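You operate a simulated robot arm through the tools that you are given. There is no shell and no other tool. Be economical: measure what you need, move in short steps, check, and stop when the job is done.

You are at the controls of a simulated two-armed robot. One attempt, no reset.

## Task
Pick up the 16 mm banded peg from the top of the narrow bench with one hand, pass it to the other hand and put it on the shelf under the orange bench.

The check looks at the end state, three seconds after you hand in, the way a careful person would. Anything else that was tipped, shoved, dropped, spilled or broken makes it a failure.

## Robot
Two 7-joint arms with two-finger parallel grippers on one trunk, on a base that drives. Base frame: it is fixed to the floor where the robot stands at the start and does not move with it; the origin is under the middle of the robot, x ahead of it, y to its left, z up; the surface under the hand at the start is at about z = 0.8. Units: m, rad, N and s.
The left shoulder is at the start at [0.05, 0.158, 1.133], the right one opposite. With the tool pointing down near the work surface each hand reaches from about 0.2 to 0.66 m from the robot's upright axis, wherever it stands, measured 20 degrees to its own side. Places, roughly: shelf under the orange bench [-1.1, -3.8, 0.3]. Payload 3.91 kg a hand.
Tool frame (each hand has its own): the origin (TCP) lies between the finger pads and is the grasp point; the fingertips stand 0.03 m ahead of it; z points along the fingers, y is the line along which they close. The gripper opens to 0.11 m. The fingers are 0.02 m wide and 0.01 m thick; the gripper's body (0.048 by 0.112 m) begins 0.055 m behind the TCP.
Orientation is that of the tool frame in the base frame, as a unit quaternion [x, y, z, w]. With the fingers straight down and closing along the base's y, the tool's x points along the base's -x, its y along +y and its z along -z.

## Interface
- The arms move only by the tool arm_command. It takes "left_steps", "right_steps" or both (then of equal length, played together; a hand with none holds still); each is a list of rows, each a list of 3 entries, a list of its own where there are three numbers: the shift along the tool's x, y, z in units of 20 mm (1.0 is 20 mm), then the turn, a rotation vector about the tool's x, y, z in units of 6 degrees (1.0 is 6 degrees), then the gripper command, from -1 (fully open) to 1 (shut), values between in proportion. In form: [[[dx, dy, dz], [ax, ay, az], hand], ...]. A call has 1 to 10 rows; each row shifts and turns the commanded pose from where the row before left it, along the tool's axes as they then stand. A call with a number of a shift or a turn outside -1 to 1 is refused whole. A row lasts 0.2 s, in which the tool goes at most 0.05 m and 0.15 rad; a call with a longer step from one row to the next is refused whole, and so is a gripper value outside its range. Where a pose cannot be reached the arm comes as near as it can. A force on the tool above 40 N (or 10 N above the force at the start of the call, whichever is more), or a blocked arm, ends the call early, and 0.2 s more pass. Each finger travels about 0.153 m/s and halts on what it meets, pressing with about 37 N; the grip force reading is that of the motor and also rises with nothing between the fingers. The clock runs only during rows and for 0.2 s after the last one: add rows that do not move to give the fingers time. The reply holds the time, the measured pose of the TCP, the force on the tool along the base axes, the opening and the grip force, in the units named above and with some noise, with the torque about the TCP (base axes, N m) and any sound that the robot's microphone picked up.
- Cameras (640 x 400 px; columns grow to the right, rows downward): "scene" is now at [0.1178, -0.0214, 1.27]; the picture's right is [-0.25, -0.97, 0.00], its down [-0.53, 0.14, -0.84] and it looks along [0.81, -0.21, -0.55] (base axes); focal length 271 px, centre (320, 200). "left" rides on the left gripper at [0.072, -0.017, -0.103] in its tool frame; the picture's right is [0.23, 0.97, 0.00], its down [-0.76, 0.18, -0.62] and it looks along [-0.61, 0.14, 0.78] (tool axes); focal length 222 px, centre (320, 200). "right" rides on the right gripper at [0.072, 0.017, -0.103] in its tool frame; the picture's right is [-0.23, 0.97, 0.00], its down [-0.76, -0.18, -0.62] and it looks along [-0.61, -0.14, 0.78] (tool axes); focal length 222 px, centre (320, 200). There is no depth. A picture from a camera that has moved, and an enlarged one, comes with that camera's place and axes in the base frame and with its lens. The place of the scene camera against the robot may be out by one fixed shift of up to 0.012 m in any direction.
- grab_frame(camera): a new picture of that camera. No time passes.
- move_column(by): slides the trunk up (or, below 0, down) by that many m; the arms and the scene camera ride with it, the base frame stays. It gives what a move gives, with no picture.
- base_move(legs): drives the robot by 1 to 6 legs, each [ahead, turn to the left] in m and rad, along the robot's own axes; the way and the turn of a leg run together, so that a leg with both is an arc; at most 1.5 m and 3.142 rad a leg. The arms and the cameras ride along, it lands a little off, and it stops where it bumps. It gives what a move gives.
- turn_head(pan, tilt): turns the head with the scene camera to pan (to the left, within 1.396 rad either way) and tilt (down, from -0.506 to 1.204), counted from straight ahead of the robot. It gives what a move gives.
- inspect(camera, box): a new picture of the part [left, top, right, bottom] of that camera's present view, enlarged. No time passes.
- job_done(): hands the job in; it is judged then, once.

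Work in short steps. Places have to be worked out from the pictures, the camera data and where the tool is seen: move nearer, look again, correct. Check each grasp and each placing, and mend what went wrong. You have 120 turns and 100 pictures in all, those below and enlarged ones among them. Open the grippers and draw the arms clear of the work before you hand the job in, unless the task says otherwise; then end with one line.

The tools are called after ">>>" by a JSON object that holds its "method" and its "body". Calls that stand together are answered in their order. arm_command: Moves the arms, as the interface text tells. Its arguments: {"type":"object","properties":{"left_steps":{"type":"array","items":{"type":"array"}},"right_steps":{"type":"array","items":{"type":"array"}}},"required":[]} The other tools are called the same way: move_column (by) slides the trunk up or down; base_move (legs) drives the base; turn_head (pan, tilt) turns the head that bears the scene camera; grab_frame (camera) takes a picture; inspect (camera, box) takes an enlarged picture of a part of a camera's view; job_done () hands the job in.

At the start:

```text
clock: 0.0
left_tool_pos: [0.4641, 0.0441, 1.0259]
left_tool_rot: [0.0, 1.0, 0.0, 0.0]
left_force: [0.0, 0.3, 0.7]
left_wrist_torque: [-0.02, 0.0, 0.0]
left_opening: 0.1101
left_grip_force: 0.0
right_tool_pos: [0.4039, -0.3848, 1.0868]
right_tool_rot: [0.0, 1.0, 0.001, 0.0]
right_force: [0.1, -0.3, -0.2]
right_wrist_torque: [0.0, 0.03, -0.02]
right_opening: 0.1097
right_grip_force: 0.2
trunk travel left (down, up): [-0.375, 0.107]
robot x, y, heading: [0.0023, -0.0032, -0.001]
head pan, tilt: [-0.251, 0.583]
```

scene: 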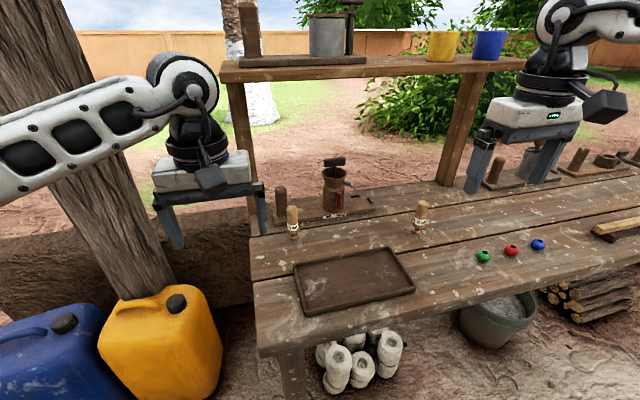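
right: 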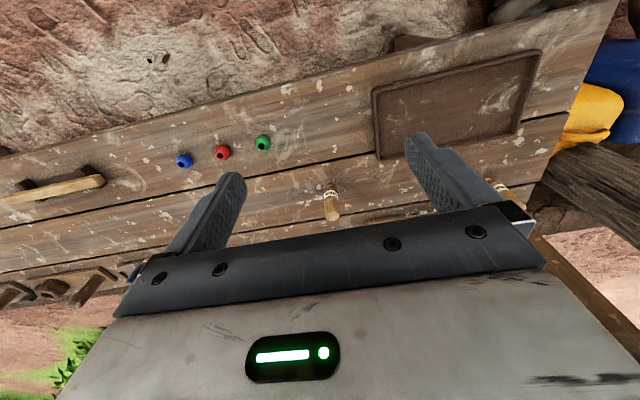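
left: 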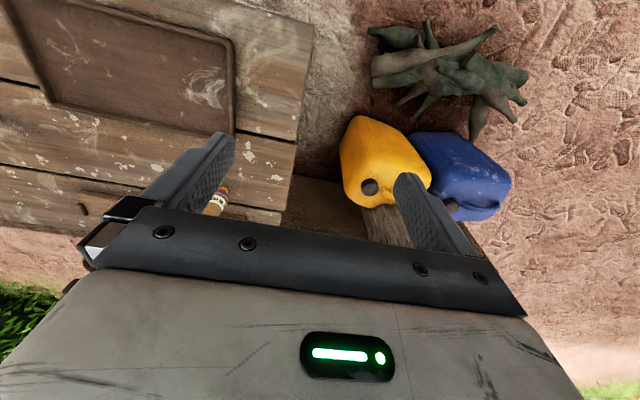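

The picture shows two pegs with labels on the bench ahead. I enlarge both to tell which one is the 16 mm banded peg.

>>> {"method": "inspect", "body": {"camera": "scene", "box": [260, 190, 340, 250]}}

>>> {"method": "inspect", "body": {"camera": "scene", "box": [380, 190, 460, 250]}}

```text
6.67 times, centred on (300, 220) of scene
camera zoom: at [0.1178, -0.0214, 1.27], right [-0.25, -0.97, 0.0], down [-0.53, 0.14, -0.84], along [0.81, -0.21, -0.55], focal length 1804 px, centre (453, 67)
```

zoom: 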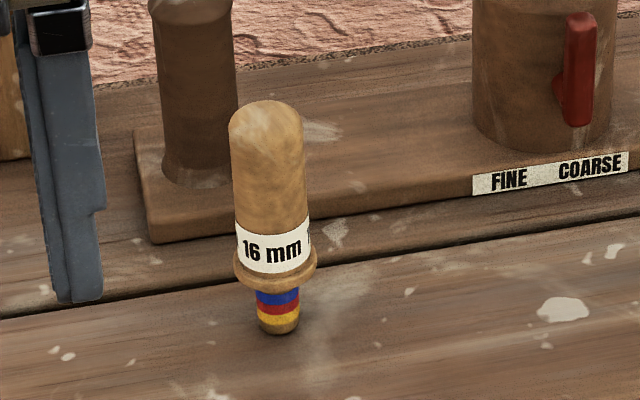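

```text
6.67 times, centred on (420, 220) of scene
camera zoom: at [0.1178, -0.0214, 1.27], right [-0.25, -0.97, 0.0], down [-0.53, 0.14, -0.84], along [0.81, -0.21, -0.55], focal length 1804 px, centre (-347, 67)
```

zoom: 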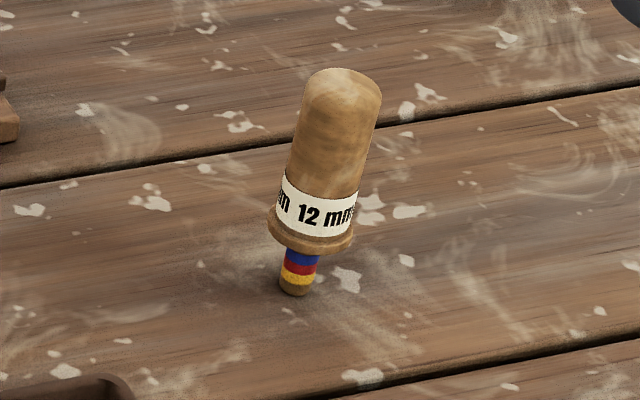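

The left peg is labelled 16 mm and stands at about [0.65, -0.09] on its tip, with its handle top near z = 0.90. That is close to the reach limit, so I look down to see how much room the base has in front of the bench.

>>> {"method": "turn_head", "body": {"pan": 0, "tilt": 1.1}}

>>> {"method": "grab_frame", "body": {"camera": "scene"}}

```text
clock: 0.9
left_tool_pos: [0.4639, 0.0418, 1.0265]
left_tool_rot: [0.0, 1.0, 0.0, 0.001]
left_force: [-0.1, -0.8, -0.6]
left_wrist_torque: [-0.04, -0.02, -0.01]
left_opening: 0.1098
left_grip_force: 0.0
right_tool_pos: [0.4042, -0.3852, 1.0886]
right_tool_rot: [0.0, 1.0, 0.0, -0.001]
right_force: [-0.3, 0.3, 0.8]
right_wrist_torque: [0.0, -0.02, -0.02]
right_opening: 0.1098
right_grip_force: 0.0
trunk travel left (down, up): [-0.375, 0.107]
robot x, y, heading: [0.0016, 0.0006, -0.002]
head pan, tilt: [0.0, 1.1]
```

```text
94 pictures are left
camera scene: at [0.0949, 0.0007, 1.2298], right [0.0, -1.0, 0.0], down [-0.89, 0.0, -0.45], along [0.45, 0.0, -0.89], focal length 271 px, centre (320, 200)
```

scene: 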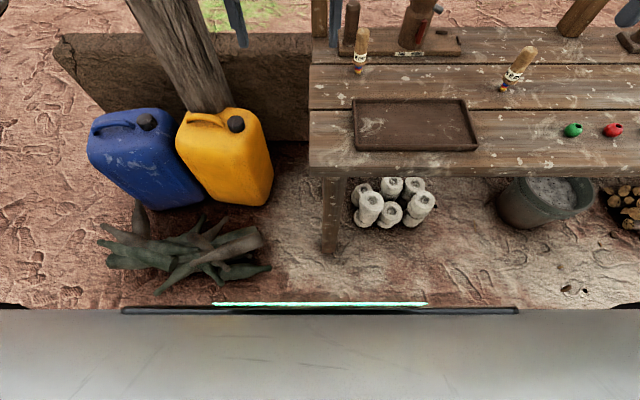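

The base's front edge is uncertain and branches lie to the left front. I turn the right hand by 90 degrees, which the grasp needs anyway (fingers closing along x, camera to the right), and use its camera to look.

>>> {"method": "arm_command", "body": {"right_steps": [[[0, 0, 0], [0, 0, -1], -1], [[0, 0, 0], [0, 0, -1], -1], [[0, 0, 0], [0, 0, -1], -1], [[0, 0, 0], [0, 0, -1], -1], [[0, 0, 0], [0, 0, -1], -1], [[0, 0, 0], [0, 0, -1], -1], [[0, 0, 0], [0, 0, -1], -1], [[0, 0, 0], [0, 0, -1], -1], [[0, 0, 0], [0, 0, -1], -1], [[0, 0, 0], [0, 0, -1], -1]]}}

>>> {"method": "arm_command", "body": {"right_steps": [[[0, 0, 0], [0, 0, -1], -1], [[0, 0, 0], [0, 0, -1], -1], [[0, 0, 0], [0, 0, -1], -1], [[0, 0, 0], [0, 0, -1], -1], [[0, 0, 0], [0, 0, -1], -1]]}}

>>> {"method": "grab_frame", "body": {"camera": "right"}}

```text
clock: 3.1
left_tool_pos: [0.4633, 0.0444, 1.0248]
left_tool_rot: [0.0, 1.0, 0.0, 0.0]
left_force: [0.5, -0.1, -0.6]
left_wrist_torque: [-0.01, -0.02, 0.02]
left_opening: 0.11
left_grip_force: 0.1
right_tool_pos: [0.3158, -0.2287, 1.0996]
right_tool_rot: [-0.498, 0.867, 0.0, -0.001]
right_force: [-0.2, -1.1, 0.0]
right_wrist_torque: [0.0, 0.03, -0.01]
right_opening: 0.1098
right_grip_force: 0.2
right hand out of reach, approached as far as the arm can: row 4, 5, 6, 7, 8, 9, 10
trunk travel left (down, up): [-0.375, 0.107]
robot x, y, heading: [-0.0007, 0.0021, -0.0]
head pan, tilt: [0.0, 1.1]
```

```text
clock: 4.3
left_tool_pos: [0.4648, 0.043, 1.0248]
left_tool_rot: [0.0, 1.0, 0.0, 0.0]
left_force: [-0.1, 0.2, -1.1]
left_wrist_torque: [0.0, 0.02, 0.02]
left_opening: 0.11
left_grip_force: 0.1
right_tool_pos: [0.2304, -0.1422, 1.1169]
right_tool_rot: [-0.707, 0.707, -0.001, -0.001]
right_force: [0.2, 0.2, -0.4]
right_wrist_torque: [-0.03, -0.01, 0.01]
right_opening: 0.11
right_grip_force: 0.0
right hand out of reach, approached as far as the arm can: row 1, 2, 3, 4, 5
trunk travel left (down, up): [-0.375, 0.107]
robot x, y, heading: [0.0029, 0.0018, 0.003]
head pan, tilt: [0.0, 1.1]
```

```text
93 pictures are left
camera right: at [0.2143, -0.2145, 1.2198], right [-0.97, 0.23, 0.0], down [0.18, 0.76, 0.62], along [0.14, 0.61, -0.78], focal length 222 px, centre (320, 200)
```

right: 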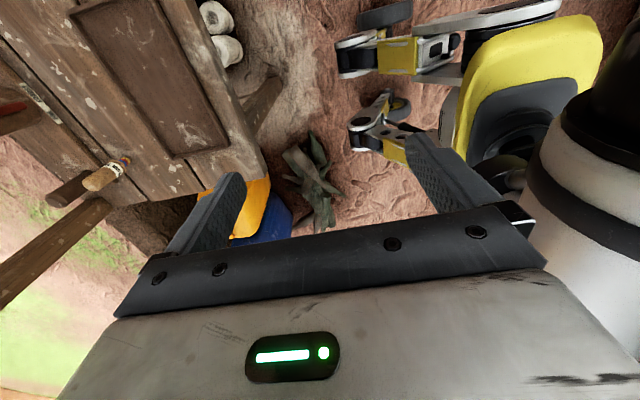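

That yaw direction is out of reach, but the picture shows the base front at about x = 0.15, so there is room to drive ahead. I turn the hand back to its former pose.

>>> {"method": "arm_command", "body": {"right_steps": [[[0, 0, 0], [0, 0, 1], -1], [[0, 0, 0], [0, 0, 1], -1], [[0, 0, 0], [0, 0, 1], -1], [[0, 0, 0], [0, 0, 1], -1], [[0, 0, 0], [0, 0, 1], -1], [[0, 0, 0], [0, 0, 1], -1], [[0, 0, 0], [0, 0, 1], -1], [[0, 0, 0], [0, 0, 1], -1], [[0, 0, 0], [0, 0, 1], -1], [[0, 0, 0], [0, 0, 1], -1]]}}

>>> {"method": "arm_command", "body": {"right_steps": [[[0, 0, 0], [0, 0, 1], -1], [[0, 0, 0], [0, 0, 1], -1], [[0, 0, 0], [0, 0, 1], -1], [[0, 0, 0], [0, 0, 1], -1], [[0, 0, 0], [0, 0, 1], -1]]}}

>>> {"method": "base_move", "body": {"legs": [[0.08, 0]]}}

```text
clock: 6.5
left_tool_pos: [0.4638, 0.0439, 1.0257]
left_tool_rot: [0.0, 1.0, 0.0, 0.0]
left_force: [0.2, 0.5, -0.1]
left_wrist_torque: [0.02, 0.02, 0.0]
left_opening: 0.11
left_grip_force: 0.1
right_tool_pos: [0.2314, -0.1436, 1.1163]
right_tool_rot: [-0.258, 0.966, -0.001, 0.0]
right_force: [0.0, 0.1, 0.9]
right_wrist_torque: [-0.01, 0.0, 0.01]
right_opening: 0.1103
right_grip_force: 0.0
trunk travel left (down, up): [-0.375, 0.107]
robot x, y, heading: [0.0006, 0.0026, -0.0]
head pan, tilt: [0.0, 1.1]
```

```text
clock: 7.7
left_tool_pos: [0.4634, 0.0435, 1.0252]
left_tool_rot: [0.0, 1.0, 0.0, 0.001]
left_force: [-0.6, 0.1, 0.1]
left_wrist_torque: [0.01, 0.01, -0.04]
left_opening: 0.11
left_grip_force: 0.1
right_tool_pos: [0.2319, -0.1424, 1.1163]
right_tool_rot: [0.001, 1.0, 0.0, -0.001]
right_force: [0.0, 0.2, -0.1]
right_wrist_torque: [0.01, 0.01, 0.0]
right_opening: 0.1101
right_grip_force: 0.1
trunk travel left (down, up): [-0.375, 0.107]
robot x, y, heading: [0.0011, 0.0011, 0.004]
head pan, tilt: [0.0, 1.1]
```

```text
clock: 8.9
left_tool_pos: [0.5388, 0.0372, 1.0256]
left_tool_rot: [0.0, 1.0, 0.001, -0.001]
left_force: [0.4, -0.2, 0.5]
left_wrist_torque: [-0.02, -0.03, 0.03]
left_opening: 0.1101
left_grip_force: 0.0
right_tool_pos: [0.3054, -0.1483, 1.1152]
right_tool_rot: [0.001, 1.0, -0.001, 0.0]
right_force: [-0.5, 0.6, -0.1]
right_wrist_torque: [-0.03, -0.06, -0.02]
right_opening: 0.1099
right_grip_force: 0.0
trunk travel left (down, up): [-0.375, 0.107]
robot x, y, heading: [0.0768, -0.0066, -0.01]
head pan, tilt: [0.0, 1.1]
stopped in leg 1: the robot was blocked; the commanded pose is now the measured one
```

The drive went about 0.076 m and then reported a block, so I check what was touched.

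>>> {"method": "grab_frame", "body": {"camera": "scene"}}

>>> {"method": "grab_frame", "body": {"camera": "right"}}

>>> {"method": "grab_frame", "body": {"camera": "left"}}

```text
92 pictures are left
camera scene: at [0.1694, -0.0083, 1.2298], right [0.0, -1.0, 0.0], down [-0.89, 0.0, -0.45], along [0.45, 0.0, -0.89], focal length 271 px, centre (320, 200)
```

scene: 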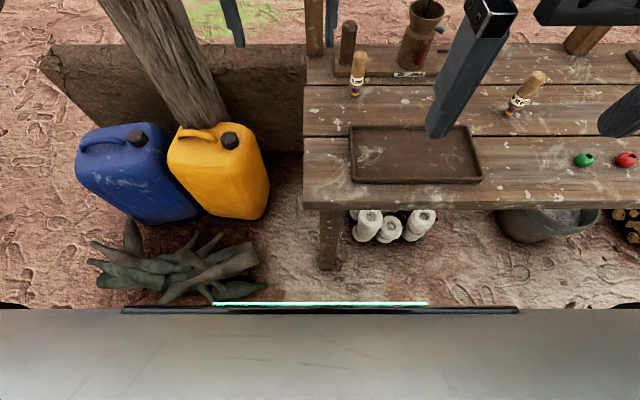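

```text
91 pictures are left
camera right: at [0.2335, -0.132, 1.219], right [0.23, 0.97, 0.0], down [0.76, -0.18, 0.62], along [0.61, -0.14, -0.78], focal length 222 px, centre (320, 200)
```

right: 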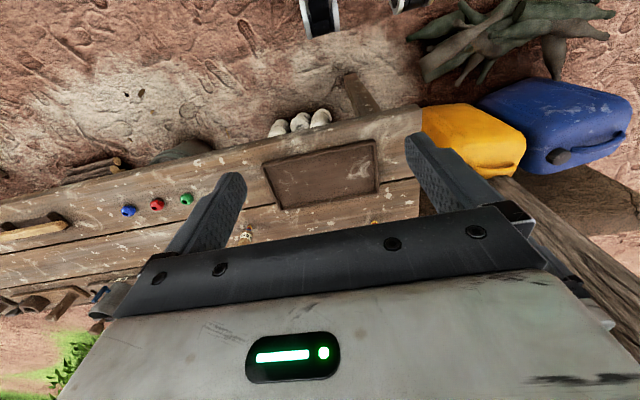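

```text
90 pictures are left
camera left: at [0.4673, 0.02, 1.1282], right [-0.23, 0.97, 0.0], down [0.76, 0.18, 0.62], along [0.61, 0.14, -0.78], focal length 222 px, centre (320, 200)
```

left: 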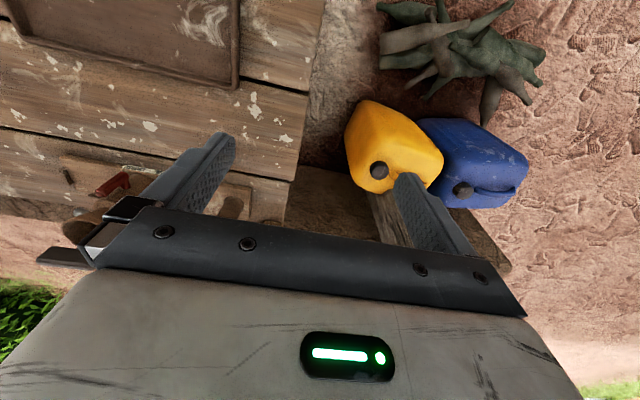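

Nothing looks shifted, and the robot is within reach of the peg. The left hand would be in the way of the right one over the peg, so I move it back and left while bringing the right hand forward.

>>> {"method": "arm_command", "body": {"left_steps": [[[1, 1, -0.3], [0, 0, 0], -1], [[1, 1, -0.3], [0, 0, 0], -1], [[1, 1, -0.3], [0, 0, 0], -1], [[1, 1, -0.3], [0, 0, 0], -1], [[1, 1, -0.3], [0, 0, 0], -1], [[1, 1, -0.3], [0, 0, 0], -1], [[0, 1, 0], [0, 0, 0], -1], [[0, 1, 0], [0, 0, 0], -1], [[0, 0, 0], [0, 0, 0], -1]], "right_steps": [[[-1, 0, 0], [0, 0, 0], -1], [[-1, 0, 0], [0, 0, 0], -1], [[-1, 0, 0], [0, 0, 0], -1], [[-1, 0.3, 0], [0, 0, 0], -1], [[-1, 0.3, 0], [0, 0, 0], -1], [[-1, 0.3, 0], [0, 0, 0], -1], [[-1, 0.5, 0], [0, 0, 0], -1], [[-1, 0.5, 0], [0, 0, 0], -1], [[-1, 0.5, 0], [0, 0, 0], -1]]}}

>>> {"method": "turn_head", "body": {"pan": -0.15, "tilt": 0.65}}

>>> {"method": "grab_frame", "body": {"camera": "scene"}}

>>> {"method": "grab_frame", "body": {"camera": "right"}}

```text
clock: 10.9
left_tool_pos: [0.4193, 0.1966, 1.0598]
left_tool_rot: [0.0, 1.0, 0.001, -0.001]
left_force: [0.7, -0.5, 1.1]
left_wrist_torque: [0.0, 0.01, -0.01]
left_opening: 0.1101
left_grip_force: 0.0
right_tool_pos: [0.4643, -0.1159, 1.1151]
right_tool_rot: [0.005, 1.0, 0.001, 0.001]
right_force: [0.0, -0.9, 0.7]
right_wrist_torque: [0.01, 0.02, 0.0]
right_opening: 0.1102
right_grip_force: 0.0
right hand out of reach, approached as far as the arm can: row 8, 9
trunk travel left (down, up): [-0.375, 0.107]
robot x, y, heading: [0.0768, -0.0081, -0.004]
head pan, tilt: [0.0, 1.1]
```

```text
clock: 11.8
left_tool_pos: [0.4192, 0.1955, 1.0608]
left_tool_rot: [-0.001, 1.0, 0.001, -0.001]
left_force: [-0.6, -0.2, -0.6]
left_wrist_torque: [0.0, 0.01, 0.0]
left_opening: 0.1103
left_grip_force: 0.0
right_tool_pos: [0.4637, -0.1162, 1.1146]
right_tool_rot: [0.004, 1.0, 0.001, 0.0]
right_force: [0.5, 0.2, -0.5]
right_wrist_torque: [0.01, 0.01, -0.02]
right_opening: 0.11
right_grip_force: 0.0
trunk travel left (down, up): [-0.375, 0.107]
robot x, y, heading: [0.0737, -0.0069, -0.003]
head pan, tilt: [-0.15, 0.649]
```

```text
89 pictures are left
camera scene: at [0.1925, -0.0215, 1.264], right [-0.15, -0.99, 0.0], down [-0.6, 0.09, -0.8], along [0.79, -0.12, -0.61], focal length 271 px, centre (320, 200)
```

scene: 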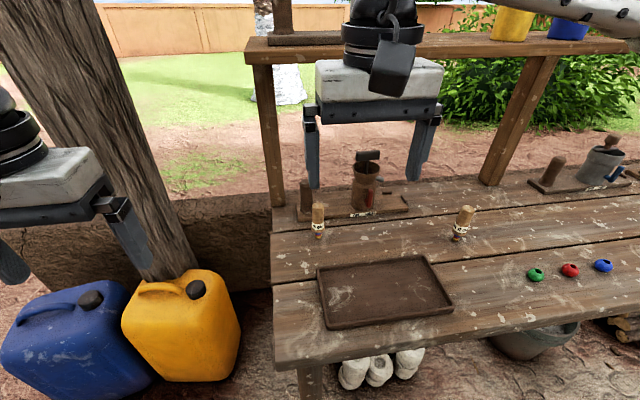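

```text
88 pictures are left
camera right: at [0.3915, -0.0995, 1.2176], right [0.23, 0.97, 0.0], down [0.76, -0.18, 0.62], along [0.61, -0.14, -0.78], focal length 222 px, centre (320, 200)
```

right: 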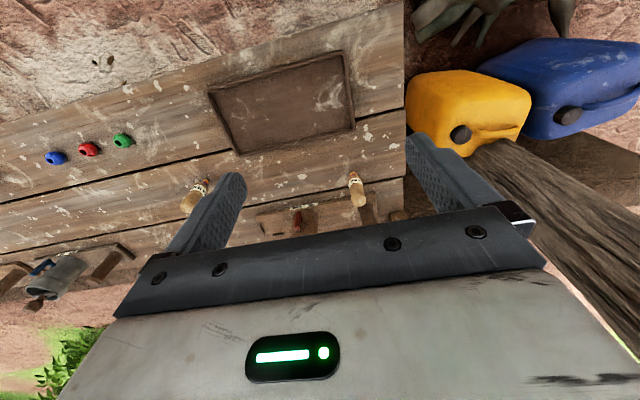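

Both cameras put the peg at about [0.652, -0.089] with its top near z = 0.905. I lower the right hand while moving it ahead, and then look again.

>>> {"method": "arm_command", "body": {"right_steps": [[[0, 0, 1], [0, 0, 0], -1], [[0, 0, 1], [0, 0, 0], -1], [[-1, 0, 1], [0, 0, 0], -1], [[-1, 0.2, 0.5], [0, 0, 0], -1], [[-1, 0.2, 0.5], [0, 0, 0], -1], [[-1, 0.2, 0], [0, 0, 0], -1], [[-1, 0.2, 0], [0, 0, 0], -1], [[0, 0, 0], [0, 0, 0], -1]]}}

>>> {"method": "grab_frame", "body": {"camera": "right"}}

```text
clock: 13.6
left_tool_pos: [0.4219, 0.1956, 1.0618]
left_tool_rot: [-0.001, 1.0, 0.001, -0.001]
left_force: [1.3, -0.6, 0.3]
left_wrist_torque: [0.03, 0.03, 0.03]
left_opening: 0.1101
left_grip_force: 0.1
right_tool_pos: [0.5368, -0.15, 1.0355]
right_tool_rot: [0.001, 1.0, 0.001, 0.001]
right_force: [0.3, 0.1, 0.2]
right_wrist_torque: [0.0, -0.01, 0.04]
right_opening: 0.1101
right_grip_force: 0.0
right hand out of reach, approached as far as the arm can: row 4, 5, 6, 7
trunk travel left (down, up): [-0.375, 0.107]
robot x, y, heading: [0.0778, -0.0102, -0.008]
head pan, tilt: [-0.15, 0.649]
```

```text
87 pictures are left
camera right: at [0.4639, -0.1313, 1.1397], right [0.23, 0.97, 0.0], down [0.76, -0.18, 0.62], along [0.61, -0.14, -0.78], focal length 222 px, centre (320, 200)
```

right: 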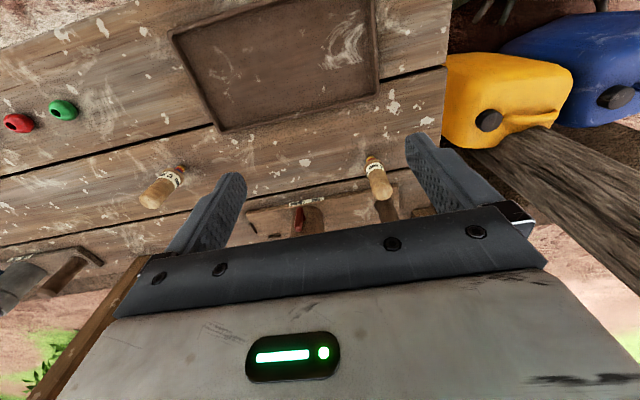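

Reach grows when the hand sits lower relative to the shoulder. I raise the trunk by 0.1 m, then bring the hand down and forward.

>>> {"method": "move_column", "body": {"by": 0.1}}

>>> {"method": "arm_command", "body": {"right_steps": [[[0, 0, 1], [0, 0, 0], -1], [[0, 0, 1], [0, 0, 0], -1], [[0, 0, 1], [0, 0, 0], -1], [[0, 0, 1], [0, 0, 0], -1], [[0, 0, 1], [0, 0, 0], -1], [[-1, 1, 0.3], [0, 0, 0], -1], [[-1, 1, 0.3], [0, 0, 0], -1], [[-1, 0.6, 0], [0, 0, 0], -1], [[-0.5, 0.4, 0], [0, 0, 0], -1], [[0, 0, 0], [0, 0, 0], -1]]}}

>>> {"method": "grab_frame", "body": {"camera": "right"}}

```text
clock: 14.9
left_tool_pos: [0.4207, 0.1957, 1.1608]
left_tool_rot: [0.0, 1.0, 0.002, -0.001]
left_force: [-0.4, 0.6, -1.4]
left_wrist_torque: [0.01, -0.02, 0.03]
left_opening: 0.1098
left_grip_force: 0.0
right_tool_pos: [0.5362, -0.1478, 1.1356]
right_tool_rot: [0.002, 1.0, 0.0, 0.0]
right_force: [-0.1, 0.1, -0.2]
right_wrist_torque: [0.03, 0.0, 0.02]
right_opening: 0.1096
right_grip_force: 0.2
trunk travel left (down, up): [-0.475, 0.007]
robot x, y, heading: [0.0763, -0.0069, -0.002]
head pan, tilt: [-0.15, 0.649]
```

```text
clock: 17.1
left_tool_pos: [0.4209, 0.1965, 1.16]
left_tool_rot: [0.0, 1.0, 0.001, 0.0]
left_force: [-0.5, 0.4, -0.3]
left_wrist_torque: [0.0, 0.0, 0.0]
left_opening: 0.11
left_grip_force: 0.1
right_tool_pos: [0.538, -0.1661, 1.0519]
right_tool_rot: [0.002, 1.0, 0.001, 0.001]
right_force: [1.0, 0.8, 0.5]
right_wrist_torque: [-0.01, -0.02, 0.02]
right_opening: 0.1099
right_grip_force: 0.0
right hand out of reach, approached as far as the arm can: row 2, 3, 4, 5, 6, 7, 8, 9
trunk travel left (down, up): [-0.475, 0.007]
robot x, y, heading: [0.076, -0.0122, -0.007]
head pan, tilt: [-0.15, 0.649]
```

```text
86 pictures are left
camera right: at [0.4665, -0.15, 1.1561], right [0.23, 0.97, 0.0], down [0.76, -0.18, 0.62], along [0.61, -0.14, -0.78], focal length 222 px, centre (320, 200)
```

right: 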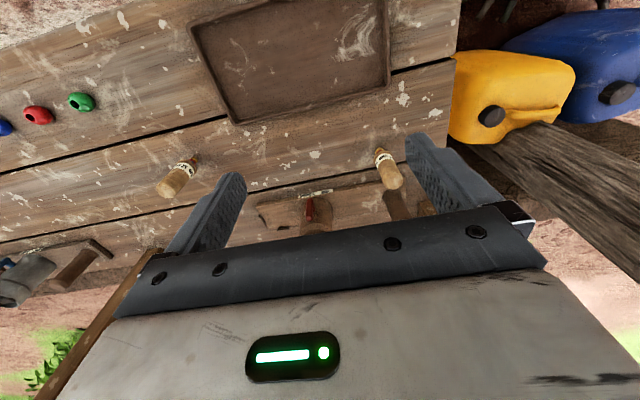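

The stall at row 2 of a straight descent suggests a joint limit rather than distance. I test whether turning the hand the other way (+30 degrees about tool z) frees it.

>>> {"method": "arm_command", "body": {"right_steps": [[[0, 0, 0], [0, 0, 1], -1], [[0, 0, 0], [0, 0, 1], -1], [[0, 0, 0], [0, 0, 1], -1], [[0, 0, 0], [0, 0, 1], -1], [[0, 0, 0], [0, 0, 1], -1], [[0, 0, 0], [0, 0, 0], -1]]}}

```text
clock: 18.5
left_tool_pos: [0.4202, 0.1963, 1.1603]
left_tool_rot: [-0.001, 1.0, 0.001, -0.001]
left_force: [0.5, -0.8, -0.2]
left_wrist_torque: [0.01, 0.01, 0.0]
left_opening: 0.1102
left_grip_force: 0.1
right_tool_pos: [0.5374, -0.1668, 1.0512]
right_tool_rot: [0.261, 0.965, 0.001, 0.0]
right_force: [-0.3, 0.2, -0.3]
right_wrist_torque: [0.02, 0.0, 0.02]
right_opening: 0.11
right_grip_force: 0.2
trunk travel left (down, up): [-0.475, 0.007]
robot x, y, heading: [0.0742, -0.0072, -0.006]
head pan, tilt: [-0.15, 0.649]
```

The turn worked without a reach warning, so wrist yaw was the limit. I now go down and forward with the new yaw.

>>> {"method": "arm_command", "body": {"right_steps": [[[0, 0, 1], [0, 0, 0], -1], [[0, 0, 1], [0, 0, 0], -1], [[-0.866, 0.5, 0], [0, 0, 0], -1], [[-0.866, 0.5, 0], [0, 0, 0], -1], [[-0.366, 1, 0], [0, 0, 0], -1], [[0, 0, 0], [0, 0, 0], -1]]}}

>>> {"method": "grab_frame", "body": {"camera": "right"}}

>>> {"method": "grab_frame", "body": {"camera": "scene"}}

```text
clock: 19.9
left_tool_pos: [0.421, 0.1963, 1.1615]
left_tool_rot: [0.0, 1.0, 0.001, -0.001]
left_force: [0.2, -0.1, 0.6]
left_wrist_torque: [-0.01, 0.0, 0.0]
left_opening: 0.11
left_grip_force: 0.0
right_tool_pos: [0.5564, -0.1927, 1.0305]
right_tool_rot: [0.26, 0.966, 0.001, 0.001]
right_force: [0.6, -1.4, -0.5]
right_wrist_torque: [-0.01, 0.0, 0.01]
right_opening: 0.11
right_grip_force: 0.1
right hand out of reach, approached as far as the arm can: row 1, 2, 3, 4, 5
trunk travel left (down, up): [-0.475, 0.007]
robot x, y, heading: [0.0748, -0.0087, -0.005]
head pan, tilt: [-0.15, 0.649]
```

```text
85 pictures are left
camera right: at [0.5022, -0.142, 1.1348], right [0.69, 0.73, 0.0], down [0.57, -0.54, 0.62], along [0.45, -0.43, -0.78], focal length 222 px, centre (320, 200)
```

right: 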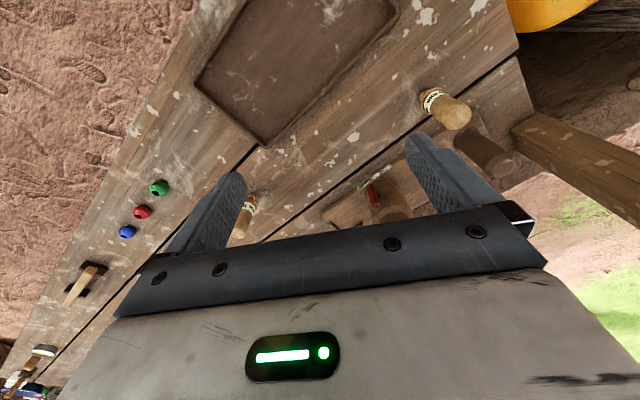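

```text
84 pictures are left
camera scene: at [0.1925, -0.0215, 1.3641], right [-0.15, -0.99, 0.0], down [-0.6, 0.09, -0.8], along [0.79, -0.12, -0.6], focal length 271 px, centre (320, 200)
```

scene: 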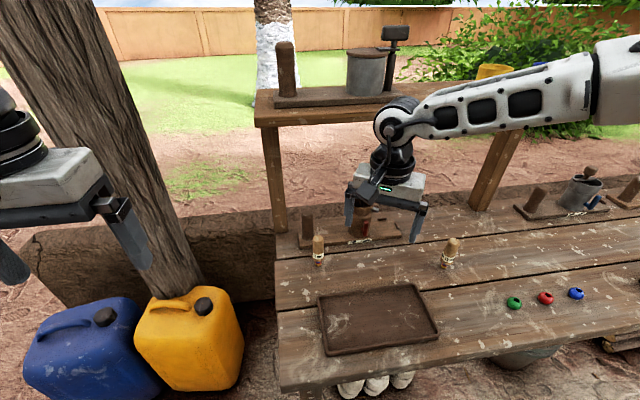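

The arm is not stretched, so it seems to be stuck in a poor configuration. I bring it back to near its initial pose, to the right and higher with the yaw undone, and then approach again.

>>> {"method": "arm_command", "body": {"right_steps": [[[-0.5, -0.866, -1], [0, 0, -1], -1], [[-0.42, -0.9, -1], [0, 0, -1], -1], [[-0.32, -0.95, -1], [0, 0, -1], -1], [[-0.2, -0.98, -1], [0, 0, -1], -1], [[-0.1, -1, 0], [0, 0, -1], -1], [[0.5, -1, 0], [0, 0, 0], -1], [[0.5, -1, 0], [0, 0, 0], -1], [[0.5, -1, 0], [0, 0, 0], -1], [[0.5, -1, 0], [0, 0, 0], -1], [[0.5, -1, 0], [0, 0, 0], -1]]}}

>>> {"method": "arm_command", "body": {"right_steps": [[[0, 0, 1], [0, 0, 0], -1], [[0, 0, 1], [0, 0, 0], -1], [[0, 0, 1], [0, 0, 0], -1], [[0, 0, 1], [0, 0, 0], -1], [[0, 0, 0], [0, 0, 0], -1]]}}

```text
clock: 22.1
left_tool_pos: [0.4201, 0.1968, 1.1602]
left_tool_rot: [0.0, 1.0, 0.002, -0.001]
left_force: [-0.3, 0.3, 0.4]
left_wrist_torque: [-0.03, -0.04, 0.0]
left_opening: 0.1101
left_grip_force: 0.0
right_tool_pos: [0.506, -0.3938, 1.1102]
right_tool_rot: [0.001, 1.0, 0.002, 0.0]
right_force: [-0.7, -0.3, -0.5]
right_wrist_torque: [0.01, 0.03, -0.02]
right_opening: 0.11
right_grip_force: 0.1
trunk travel left (down, up): [-0.475, 0.007]
robot x, y, heading: [0.0731, -0.0085, -0.003]
head pan, tilt: [-0.15, 0.649]
```

```text
clock: 23.3
left_tool_pos: [0.4194, 0.1963, 1.1614]
left_tool_rot: [0.001, 1.0, 0.0, -0.001]
left_force: [-0.4, -0.3, -0.2]
left_wrist_torque: [0.0, -0.01, 0.02]
left_opening: 0.1098
left_grip_force: 0.0
right_tool_pos: [0.5058, -0.393, 1.0301]
right_tool_rot: [0.002, 1.0, 0.001, 0.002]
right_force: [0.0, -0.6, 0.0]
right_wrist_torque: [0.02, -0.01, -0.01]
right_opening: 0.1098
right_grip_force: 0.0
trunk travel left (down, up): [-0.475, 0.007]
robot x, y, heading: [0.0756, -0.0073, -0.006]
head pan, tilt: [-0.15, 0.649]
```

It descends freely here. I lower it to about z = 0.97, where the tips still clear the pegs, and then go forward and inward.

>>> {"method": "arm_command", "body": {"right_steps": [[[0, 0, 1], [0, 0, 0], -1], [[0, 0, 1], [0, 0, 0], -1], [[0, 0, 1], [0, 0, 0], -1], [[-1, 0.5, 0], [0, 0, 0], -1], [[-1, 0.5, 0], [0, 0, 0], -1], [[-1, 0.5, 0], [0, 0, 0], -1], [[-1, 1, 0], [0, 0, 0], -1], [[-1, 1, 0], [0, 0, 0], -1], [[0, 0, 0], [0, 0, 0], -1]]}}

```text
clock: 25.3
left_tool_pos: [0.4204, 0.196, 1.1607]
left_tool_rot: [0.0, 1.0, 0.0, 0.0]
left_force: [-0.8, 0.0, 0.2]
left_wrist_torque: [-0.04, -0.04, 0.0]
left_opening: 0.1102
left_grip_force: 0.0
right_tool_pos: [0.6007, -0.3246, 0.976]
right_tool_rot: [0.002, 1.0, 0.001, 0.002]
right_force: [0.5, 0.2, -0.5]
right_wrist_torque: [0.02, -0.03, 0.02]
right_opening: 0.11
right_grip_force: 0.0
right hand out of reach, approached as far as the arm can: row 8
trunk travel left (down, up): [-0.475, 0.007]
robot x, y, heading: [0.0731, -0.009, -0.009]
head pan, tilt: [-0.15, 0.649]
```

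This spot is near the edge of the arm's workspace. I try moving purely inward (+y) from here to see whether the peg can be reached.

>>> {"method": "arm_command", "body": {"right_steps": [[[0, 1, 0], [0, 0, 0], -1], [[0, 1, 0], [0, 0, 0], -1], [[0, 1, 0], [0, 0, 0], -1], [[0, 1, 0], [0, 0, 0], -1], [[0, 1, 0], [0, 0, 0], -1], [[0, 1, 0], [0, 0, 0], -1], [[0, 0, 0], [0, 0, 0], -1]]}}

>>> {"method": "grab_frame", "body": {"camera": "scene"}}

```text
clock: 26.9
left_tool_pos: [0.4213, 0.1956, 1.16]
left_tool_rot: [0.0, 1.0, 0.001, 0.0]
left_force: [-0.2, 0.0, -0.3]
left_wrist_torque: [-0.01, 0.01, 0.01]
left_opening: 0.1098
left_grip_force: 0.0
right_tool_pos: [0.5659, -0.2252, 0.9985]
right_tool_rot: [0.002, 1.0, 0.001, 0.001]
right_force: [0.2, -0.1, 0.4]
right_wrist_torque: [-0.01, 0.02, -0.01]
right_opening: 0.1099
right_grip_force: 0.0
right hand out of reach, approached as far as the arm can: row 1, 2, 3, 4, 5, 6
trunk travel left (down, up): [-0.475, 0.007]
robot x, y, heading: [0.0759, -0.0091, -0.002]
head pan, tilt: [-0.15, 0.649]
```

```text
83 pictures are left
camera scene: at [0.1926, -0.0216, 1.3641], right [-0.15, -0.99, 0.0], down [-0.6, 0.09, -0.8], along [0.79, -0.12, -0.6], focal length 271 px, centre (320, 200)
```

scene: 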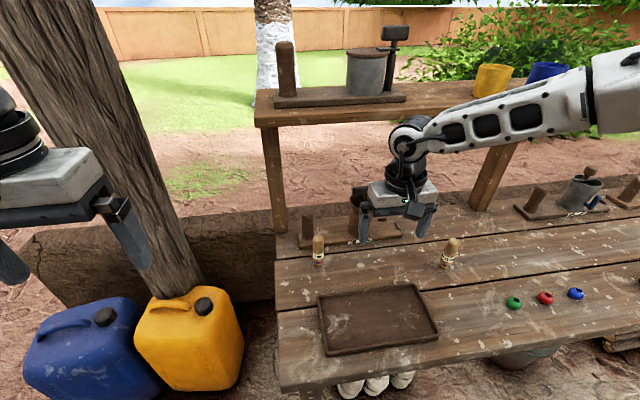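

The arm works well only on its own side. I raise the right hand, back the base by 2 cm, and turn it left by about 0.33 rad so that the peg lies some 27 degrees to the right.

>>> {"method": "arm_command", "body": {"right_steps": [[[0.5, -1, -1], [0, 0, 0], -1], [[0.5, -1, -1], [0, 0, 0], -1], [[0.5, -1, -1], [0, 0, 0], -1], [[1, -1, -1], [0, 0, 0], -1], [[1, -1, 0], [0, 0, 0], -1], [[1, -1, 0], [0, 0, 0], -1]]}}

>>> {"method": "base_move", "body": {"legs": [[-0.02, 0], [0, 0.33]]}}

>>> {"method": "turn_head", "body": {"pan": -0.5, "tilt": 0.7}}

>>> {"method": "grab_frame", "body": {"camera": "scene"}}

```text
clock: 28.3
left_tool_pos: [0.419, 0.1951, 1.1611]
left_tool_rot: [0.0, 1.0, 0.001, -0.001]
left_force: [0.6, 0.0, 0.8]
left_wrist_torque: [0.04, -0.01, 0.02]
left_opening: 0.11
left_grip_force: 0.0
right_tool_pos: [0.473, -0.3474, 1.0781]
right_tool_rot: [0.002, 1.0, 0.0, 0.001]
right_force: [0.2, -0.9, -0.3]
right_wrist_torque: [-0.01, -0.04, 0.01]
right_opening: 0.1101
right_grip_force: 0.1
trunk travel left (down, up): [-0.475, 0.007]
robot x, y, heading: [0.0734, -0.0092, -0.006]
head pan, tilt: [-0.15, 0.649]
```

```text
clock: 30.2
left_tool_pos: [0.3152, 0.2962, 1.1608]
left_tool_rot: [-0.164, 0.986, 0.001, -0.001]
left_force: [-1.7, 0.6, -1.4]
left_wrist_torque: [-0.02, -0.01, -0.02]
left_opening: 0.1099
left_grip_force: 0.1
right_tool_pos: [0.5404, -0.1991, 1.0784]
right_tool_rot: [-0.163, 0.987, 0.0, 0.001]
right_force: [-0.4, 0.2, -0.5]
right_wrist_torque: [0.0, 0.01, -0.02]
right_opening: 0.1101
right_grip_force: 0.0
trunk travel left (down, up): [-0.475, 0.007]
robot x, y, heading: [0.0554, -0.0076, 0.319]
head pan, tilt: [-0.15, 0.649]
```

```text
clock: 31.0
left_tool_pos: [0.3158, 0.297, 1.1598]
left_tool_rot: [-0.164, 0.986, 0.001, -0.001]
left_force: [0.3, 0.2, -0.2]
left_wrist_torque: [0.0, 0.01, 0.02]
left_opening: 0.11
left_grip_force: 0.2
right_tool_pos: [0.5407, -0.2001, 1.0785]
right_tool_rot: [-0.163, 0.987, 0.0, 0.001]
right_force: [0.9, -0.2, 1.1]
right_wrist_torque: [0.02, -0.01, 0.03]
right_opening: 0.1102
right_grip_force: 0.1
trunk travel left (down, up): [-0.475, 0.007]
robot x, y, heading: [0.0571, -0.0062, 0.324]
head pan, tilt: [-0.499, 0.7]
```

```text
82 pictures are left
camera scene: at [0.1685, -0.0098, 1.3598], right [-0.17, -0.98, 0.0], down [-0.63, 0.11, -0.77], along [0.75, -0.13, -0.64], focal length 271 px, centre (320, 200)
```

scene: 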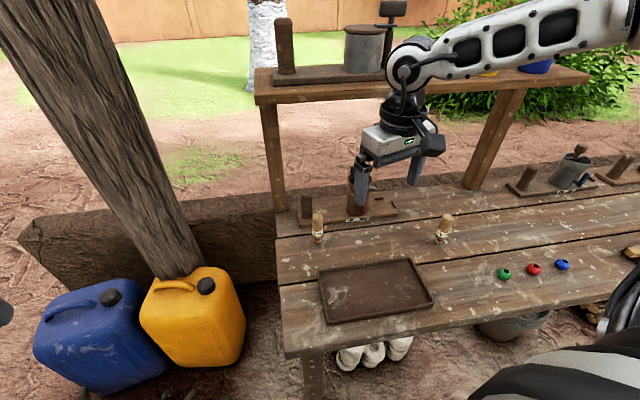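

The base turn worked and nothing was moved. The hand needs to go about (+0.11, +0.11) in the base frame, so I go most of the way at z of about 1.0 and look with the wrist camera.

>>> {"method": "arm_command", "body": {"right_steps": [[[0, 0, 1], [0, 0, 0], -1], [[0, 0, 1], [0, 0, 0], -1], [[-1, 0.5, 1], [0, 0, 0], -1], [[-1, 0.5, 1], [0, 0, 0], -1], [[-1, 0.5, 0], [0, 0, 0], -1], [[-1, 0.5, 0], [0, 0, 0], -1], [[-1, 0.5, 0], [0, 0, 0], -1], [[-1, 0.5, 0], [0, 0, 0], -1], [[0, 0, 0], [0, 0, 0], -1]]}}

>>> {"method": "grab_frame", "body": {"camera": "right"}}

```text
clock: 33.0
left_tool_pos: [0.3119, 0.2944, 1.162]
left_tool_rot: [-0.164, 0.986, 0.001, 0.002]
left_force: [0.4, 0.3, 0.1]
left_wrist_torque: [-0.01, -0.01, 0.0]
left_opening: 0.1099
left_grip_force: 0.1
right_tool_pos: [0.6308, -0.1066, 0.9987]
right_tool_rot: [-0.163, 0.987, 0.001, 0.0]
right_force: [0.5, 1.0, -0.2]
right_wrist_torque: [-0.01, -0.02, 0.01]
right_opening: 0.1101
right_grip_force: 0.1
trunk travel left (down, up): [-0.475, 0.007]
robot x, y, heading: [0.057, -0.0067, 0.322]
head pan, tilt: [-0.499, 0.7]
```

```text
81 pictures are left
camera right: at [0.5572, -0.114, 1.1029], right [-0.1, 1.0, 0.0], down [0.78, 0.07, 0.62], along [0.62, 0.06, -0.78], focal length 222 px, centre (320, 200)
```

right: 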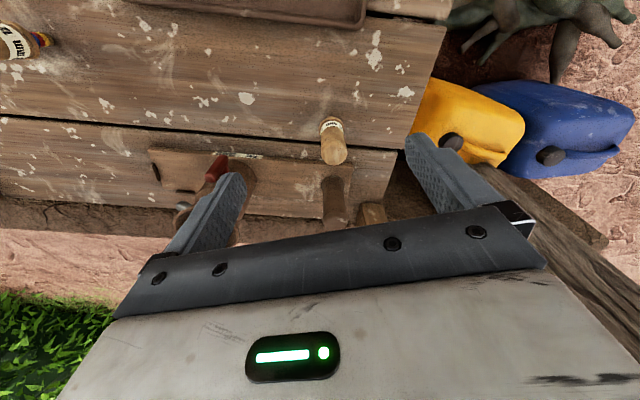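

The peg is at about [0.653, -0.089]. I align the hand over it, lower to z = 0.945, and check.

>>> {"method": "arm_command", "body": {"right_steps": [[[-0.7, 0.25, 0], [0, 0, 0], -1], [[-0.62, 0.24, 0], [0, 0, 0], -1], [[0, 0, 0.9], [0, 0, 0], -1], [[0, 0, 0.9], [0, 0, 0], -1], [[0, 0, 0.9], [0, 0, 0], -1], [[0, 0, 0], [0, 0, 0], -1]]}}

>>> {"method": "grab_frame", "body": {"camera": "right"}}

>>> {"method": "inspect", "body": {"camera": "scene", "box": [240, 130, 420, 250]}}

```text
clock: 34.4
left_tool_pos: [0.3169, 0.297, 1.1607]
left_tool_rot: [-0.164, 0.986, 0.001, -0.001]
left_force: [0.4, 0.3, -0.4]
left_wrist_torque: [-0.06, 0.01, -0.02]
left_opening: 0.1099
left_grip_force: 0.0
right_tool_pos: [0.627, -0.1142, 0.9641]
right_tool_rot: [-0.163, 0.987, 0.001, 0.0]
right_force: [0.2, -0.2, -0.1]
right_wrist_torque: [-0.02, 0.02, -0.02]
right_opening: 0.1101
right_grip_force: 0.0
right hand out of reach, approached as far as the arm can: row 1, 2, 3, 4, 5
trunk travel left (down, up): [-0.475, 0.007]
robot x, y, heading: [0.0577, -0.0112, 0.323]
head pan, tilt: [-0.499, 0.7]
```

```text
80 pictures are left
camera right: at [0.5535, -0.1216, 1.0678], right [-0.1, 1.0, 0.0], down [0.78, 0.07, 0.62], along [0.62, 0.06, -0.78], focal length 222 px, centre (320, 200)
```

right: 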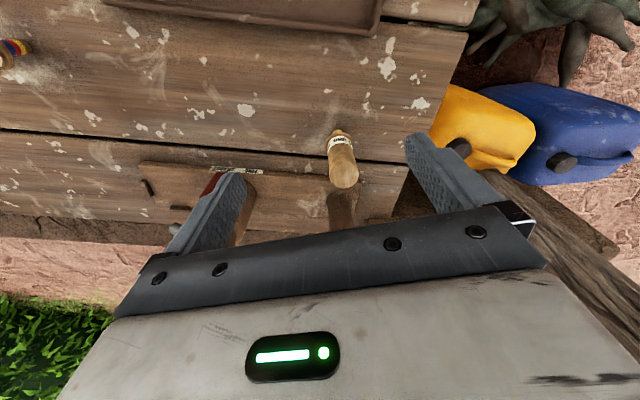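

```text
3.33 times, centred on (330, 190) of scene
camera zoom: at [0.1693, -0.0097, 1.3597], right [-0.17, -0.98, 0.0], down [-0.63, 0.11, -0.76], along [0.75, -0.13, -0.64], focal length 902 px, centre (287, 233)
```

zoom: 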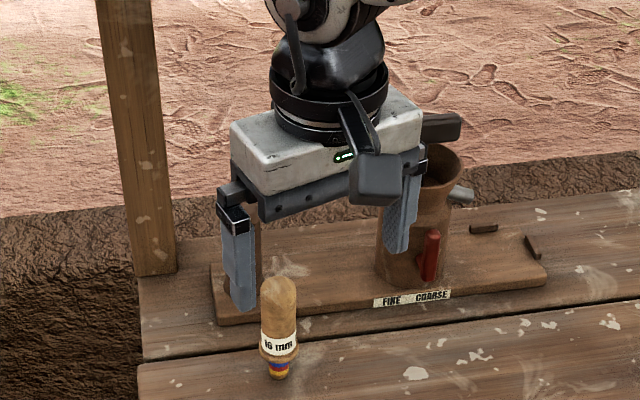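

The hand stops about 3 cm short. In the robot's own frame, the peg would be nearer to the right shoulder if the base turned further left. I lift and retract the hand, then turn the base another 0.33 rad.

>>> {"method": "arm_command", "body": {"right_steps": [[[0.5, 0, -1], [0, 0, 0], -1], [[1, 0, -1], [0, 0, 0], -1], [[1, -0.5, -1], [0, 0, 0], -1], [[1, -0.5, -0.5], [0, 0, 0], -1], [[1, -0.5, 0], [0, 0, 0], -1], [[1, -0.5, 0], [0, 0, 0], -1]]}}

>>> {"method": "base_move", "body": {"legs": [[0, 0.33]]}}

>>> {"method": "turn_head", "body": {"pan": -0.8, "tilt": 0.75}}

>>> {"method": "grab_frame", "body": {"camera": "scene"}}

```text
clock: 35.8
left_tool_pos: [0.3158, 0.2957, 1.1613]
left_tool_rot: [-0.164, 0.986, 0.001, -0.001]
left_force: [0.4, 0.3, -0.8]
left_wrist_torque: [0.0, 0.0, 0.02]
left_opening: 0.1098
left_grip_force: 0.3
right_tool_pos: [0.5341, -0.1878, 1.0334]
right_tool_rot: [-0.163, 0.987, 0.001, 0.001]
right_force: [0.9, -1.0, 0.0]
right_wrist_torque: [0.01, -0.01, -0.04]
right_opening: 0.1098
right_grip_force: 0.1
trunk travel left (down, up): [-0.475, 0.007]
robot x, y, heading: [0.0546, -0.004, 0.327]
head pan, tilt: [-0.499, 0.7]
```

```text
clock: 37.2
left_tool_pos: [0.201, 0.3656, 1.1601]
left_tool_rot: [-0.325, 0.946, 0.001, 0.0]
left_force: [-0.1, -0.1, 0.2]
left_wrist_torque: [-0.01, 0.0, -0.01]
left_opening: 0.1103
left_grip_force: 0.0
right_tool_pos: [0.5668, -0.0208, 1.033]
right_tool_rot: [-0.324, 0.946, 0.0, 0.001]
right_force: [-0.4, 0.4, -0.3]
right_wrist_torque: [-0.02, 0.0, -0.02]
right_opening: 0.1099
right_grip_force: 0.1
trunk travel left (down, up): [-0.475, 0.007]
robot x, y, heading: [0.0527, -0.0108, 0.656]
head pan, tilt: [-0.499, 0.7]
```

```text
clock: 38.0
left_tool_pos: [0.2012, 0.365, 1.1606]
left_tool_rot: [-0.326, 0.945, 0.0, 0.0]
left_force: [-0.2, 0.7, -0.3]
left_wrist_torque: [0.03, -0.02, 0.0]
left_opening: 0.11
left_grip_force: 0.1
right_tool_pos: [0.5658, -0.0202, 1.033]
right_tool_rot: [-0.324, 0.946, 0.001, 0.0]
right_force: [0.5, -0.3, -0.2]
right_wrist_torque: [0.02, 0.0, 0.01]
right_opening: 0.11
right_grip_force: 0.1
trunk travel left (down, up): [-0.475, 0.007]
robot x, y, heading: [0.0528, -0.0106, 0.658]
head pan, tilt: [-0.799, 0.75]
```

```text
78 pictures are left
camera scene: at [0.1606, 0.0049, 1.3555], right [-0.14, -0.99, 0.0], down [-0.68, 0.1, -0.73], along [0.72, -0.1, -0.68], focal length 271 px, centre (320, 200)
```

scene: 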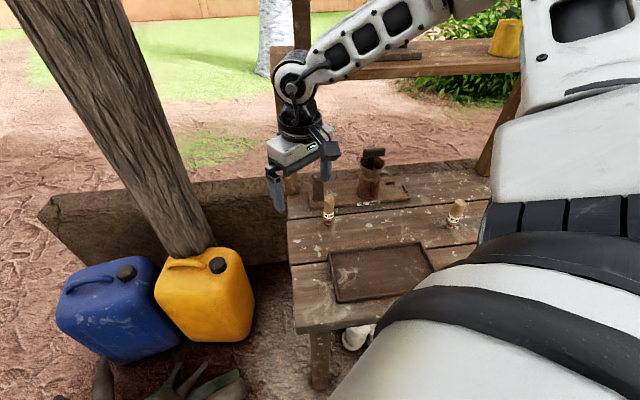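

The hand is now at [0.566, -0.020] and the peg is 0.11 m to its tool-right. I move over at safe height and watch for reach warnings.

>>> {"method": "arm_command", "body": {"right_steps": [[[-0.2, -0.9, 0.3], [0, 0, 0], -1], [[-0.2, -0.9, 0.3], [0, 0, 0], -1], [[-0.2, -0.9, 0.3], [0, 0, 0], -1], [[-0.2, -0.9, 0.3], [0, 0, 0], -1], [[-0.2, -0.9, 0.3], [0, 0, 0], -1], [[-0.3, -0.9, 0.3], [0, 0, 0], -1], [[0, 0, 1], [0, 0, 0], -1], [[0, 0, 0], [0, 0, 0], -1]]}}

>>> {"method": "grab_frame", "body": {"camera": "right"}}

>>> {"method": "grab_frame", "body": {"camera": "scene"}}

```text
clock: 40.0
left_tool_pos: [0.1862, 0.3613, 1.1626]
left_tool_rot: [-0.326, 0.945, -0.001, 0.007]
left_force: [0.0, -0.4, 0.1]
left_wrist_torque: [0.0, -0.02, 0.0]
left_opening: 0.1102
left_grip_force: 0.0
right_tool_pos: [0.6359, -0.0765, 0.9962]
right_tool_rot: [-0.341, 0.94, 0.008, 0.016]
right_force: [0.8, 0.8, 0.1]
right_wrist_torque: [0.0, 0.01, 0.03]
right_opening: 0.1099
right_grip_force: 0.1
trunk travel left (down, up): [-0.475, 0.007]
robot x, y, heading: [0.0514, -0.0072, 0.644]
head pan, tilt: [-0.799, 0.75]
stopped in row 8 (right hand): the arm was blocked; the commanded pose is now the measured one
```

```text
77 pictures are left
camera right: at [0.5668, -0.1124, 1.0978], right [-0.45, 0.89, 0.01], down [0.68, 0.34, 0.65], along [0.57, 0.3, -0.76], focal length 222 px, centre (320, 200)
```

right: 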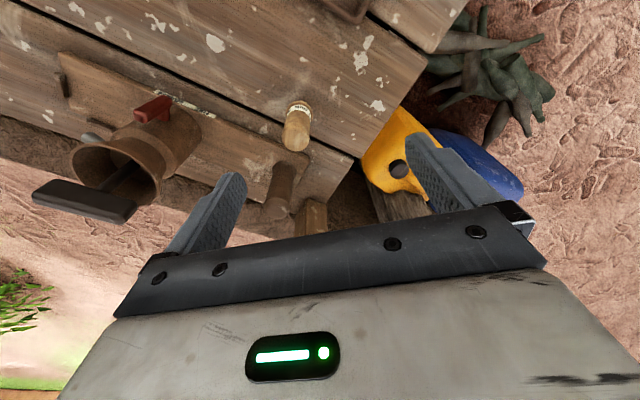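

```text
76 pictures are left
camera scene: at [0.1415, 0.0026, 1.3571], right [-0.14, -0.99, 0.0], down [-0.66, 0.1, -0.74], along [0.73, -0.1, -0.67], focal length 271 px, centre (320, 200)
```

scene: 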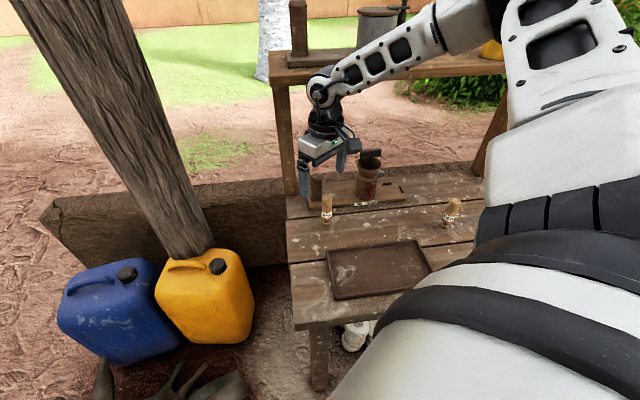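

The arm was blocked, most likely at the elbow against the upper shelf. I retreat at once along the same path and check the shelf.

>>> {"method": "arm_command", "body": {"right_steps": [[[0.3, 0.9, -0.3], [0, 0, 0], -1], [[0.3, 0.9, -0.3], [0, 0, 0], -1], [[0.3, 0.9, -0.3], [0, 0, 0], -1], [[0.5, 0.9, -0.3], [0, 0, 0], -1], [[1, 0, 0], [0, 0, 0], -1], [[1, 0, 0], [0, 0, 0], -1], [[1, 0, 0], [0, 0, 0], -1], [[1, 0, 0], [0, 0, 0], -1]]}}

>>> {"method": "turn_head", "body": {"pan": -0.95, "tilt": 0.4}}

>>> {"method": "grab_frame", "body": {"camera": "scene"}}

```text
clock: 41.8
left_tool_pos: [0.2016, 0.3642, 1.1604]
left_tool_rot: [-0.325, 0.946, 0.001, 0.0]
left_force: [-0.4, -0.8, 0.1]
left_wrist_torque: [-0.02, -0.01, 0.01]
left_opening: 0.1098
left_grip_force: 0.1
right_tool_pos: [0.5186, -0.0962, 1.0071]
right_tool_rot: [-0.334, 0.943, 0.006, 0.006]
right_force: [0.1, 0.3, 0.0]
right_wrist_torque: [0.03, -0.01, -0.01]
right_opening: 0.11
right_grip_force: 0.1
trunk travel left (down, up): [-0.475, 0.007]
robot x, y, heading: [0.0582, -0.0087, 0.66]
head pan, tilt: [-0.799, 0.75]
```

```text
clock: 42.7
left_tool_pos: [0.2013, 0.3645, 1.1607]
left_tool_rot: [-0.325, 0.946, 0.001, 0.0]
left_force: [-0.6, -0.6, -0.5]
left_wrist_torque: [-0.02, -0.03, 0.02]
left_opening: 0.1101
left_grip_force: 0.0
right_tool_pos: [0.5217, -0.0942, 1.0071]
right_tool_rot: [-0.334, 0.943, 0.006, 0.005]
right_force: [-0.7, 0.0, -0.1]
right_wrist_torque: [0.04, 0.01, -0.02]
right_opening: 0.11
right_grip_force: 0.0
trunk travel left (down, up): [-0.475, 0.007]
robot x, y, heading: [0.055, -0.0145, 0.658]
head pan, tilt: [-0.949, 0.4]
```

```text
75 pictures are left
camera scene: at [0.1668, -0.0105, 1.3865], right [-0.29, -0.96, 0.0], down [-0.37, 0.11, -0.92], along [0.88, -0.27, -0.39], focal length 271 px, centre (320, 200)
```

scene: 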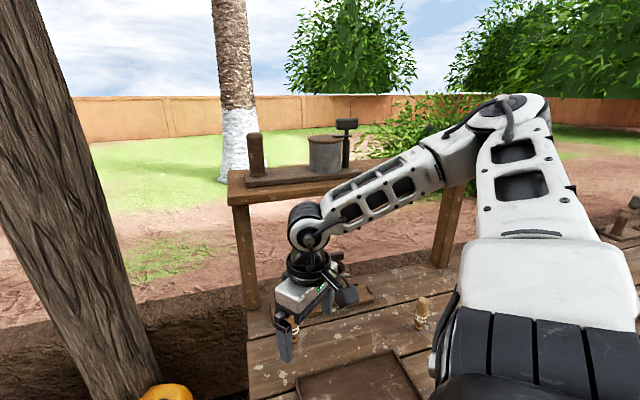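

The elbow hangs over the upper shelf and hides the cups. I raise the hand slightly and turn the base back to heading 0, so that I can see whether anything on the shelf was touched.

>>> {"method": "arm_command", "body": {"right_steps": [[[0.5, 0, -1], [0, 0, 0], -1], [[0.5, 0, -1], [0, 0, 0], -1], [[0.5, 0, 0], [0, 0, 0], -1]]}}

>>> {"method": "base_move", "body": {"legs": [[0, -0.66]]}}

>>> {"method": "turn_head", "body": {"pan": -0.3, "tilt": 0.4}}

>>> {"method": "grab_frame", "body": {"camera": "scene"}}

```text
clock: 43.5
left_tool_pos: [0.2012, 0.3635, 1.1609]
left_tool_rot: [-0.326, 0.945, 0.001, 0.0]
left_force: [-0.9, -0.9, 0.2]
left_wrist_torque: [0.03, 0.03, -0.03]
left_opening: 0.1098
left_grip_force: 0.0
right_tool_pos: [0.4968, -0.1124, 1.0475]
right_tool_rot: [-0.334, 0.943, 0.006, 0.005]
right_force: [0.4, 0.5, 0.3]
right_wrist_torque: [0.0, 0.01, 0.01]
right_opening: 0.11
right_grip_force: 0.2
trunk travel left (down, up): [-0.475, 0.007]
robot x, y, heading: [0.0544, -0.0106, 0.659]
head pan, tilt: [-0.949, 0.4]
```

```text
clock: 45.6
left_tool_pos: [0.3965, 0.2009, 1.1609]
left_tool_rot: [-0.007, 1.0, 0.0, -0.001]
left_force: [-1.0, 0.9, -0.3]
left_wrist_torque: [-0.01, -0.01, 0.0]
left_opening: 0.11
left_grip_force: 0.0
right_tool_pos: [0.3447, -0.3584, 1.0475]
right_tool_rot: [-0.016, 1.0, 0.004, 0.008]
right_force: [0.2, 0.2, 0.0]
right_wrist_torque: [0.02, -0.01, 0.0]
right_opening: 0.1101
right_grip_force: 0.0
trunk travel left (down, up): [-0.475, 0.007]
robot x, y, heading: [0.055, -0.0102, 0.009]
head pan, tilt: [-0.949, 0.4]
```

```text
clock: 46.6
left_tool_pos: [0.3964, 0.1995, 1.1623]
left_tool_rot: [-0.006, 1.0, 0.001, -0.001]
left_force: [0.0, -0.4, 0.6]
left_wrist_torque: [-0.03, 0.03, 0.02]
left_opening: 0.1099
left_grip_force: 0.0
right_tool_pos: [0.346, -0.3587, 1.046]
right_tool_rot: [-0.015, 1.0, 0.005, 0.007]
right_force: [0.3, -0.2, -0.1]
right_wrist_torque: [0.0, -0.01, -0.01]
right_opening: 0.1102
right_grip_force: 0.1
trunk travel left (down, up): [-0.475, 0.007]
robot x, y, heading: [0.0539, -0.0093, 0.01]
head pan, tilt: [-0.3, 0.4]
```

```text
74 pictures are left
camera scene: at [0.1751, -0.0346, 1.3866], right [-0.29, -0.96, 0.0], down [-0.37, 0.11, -0.92], along [0.88, -0.27, -0.39], focal length 271 px, centre (320, 200)
```

scene: 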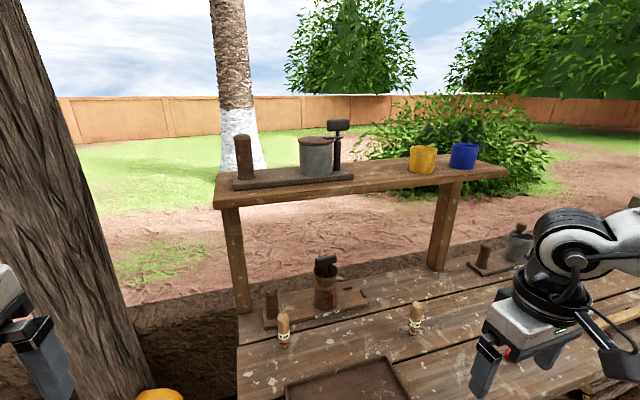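

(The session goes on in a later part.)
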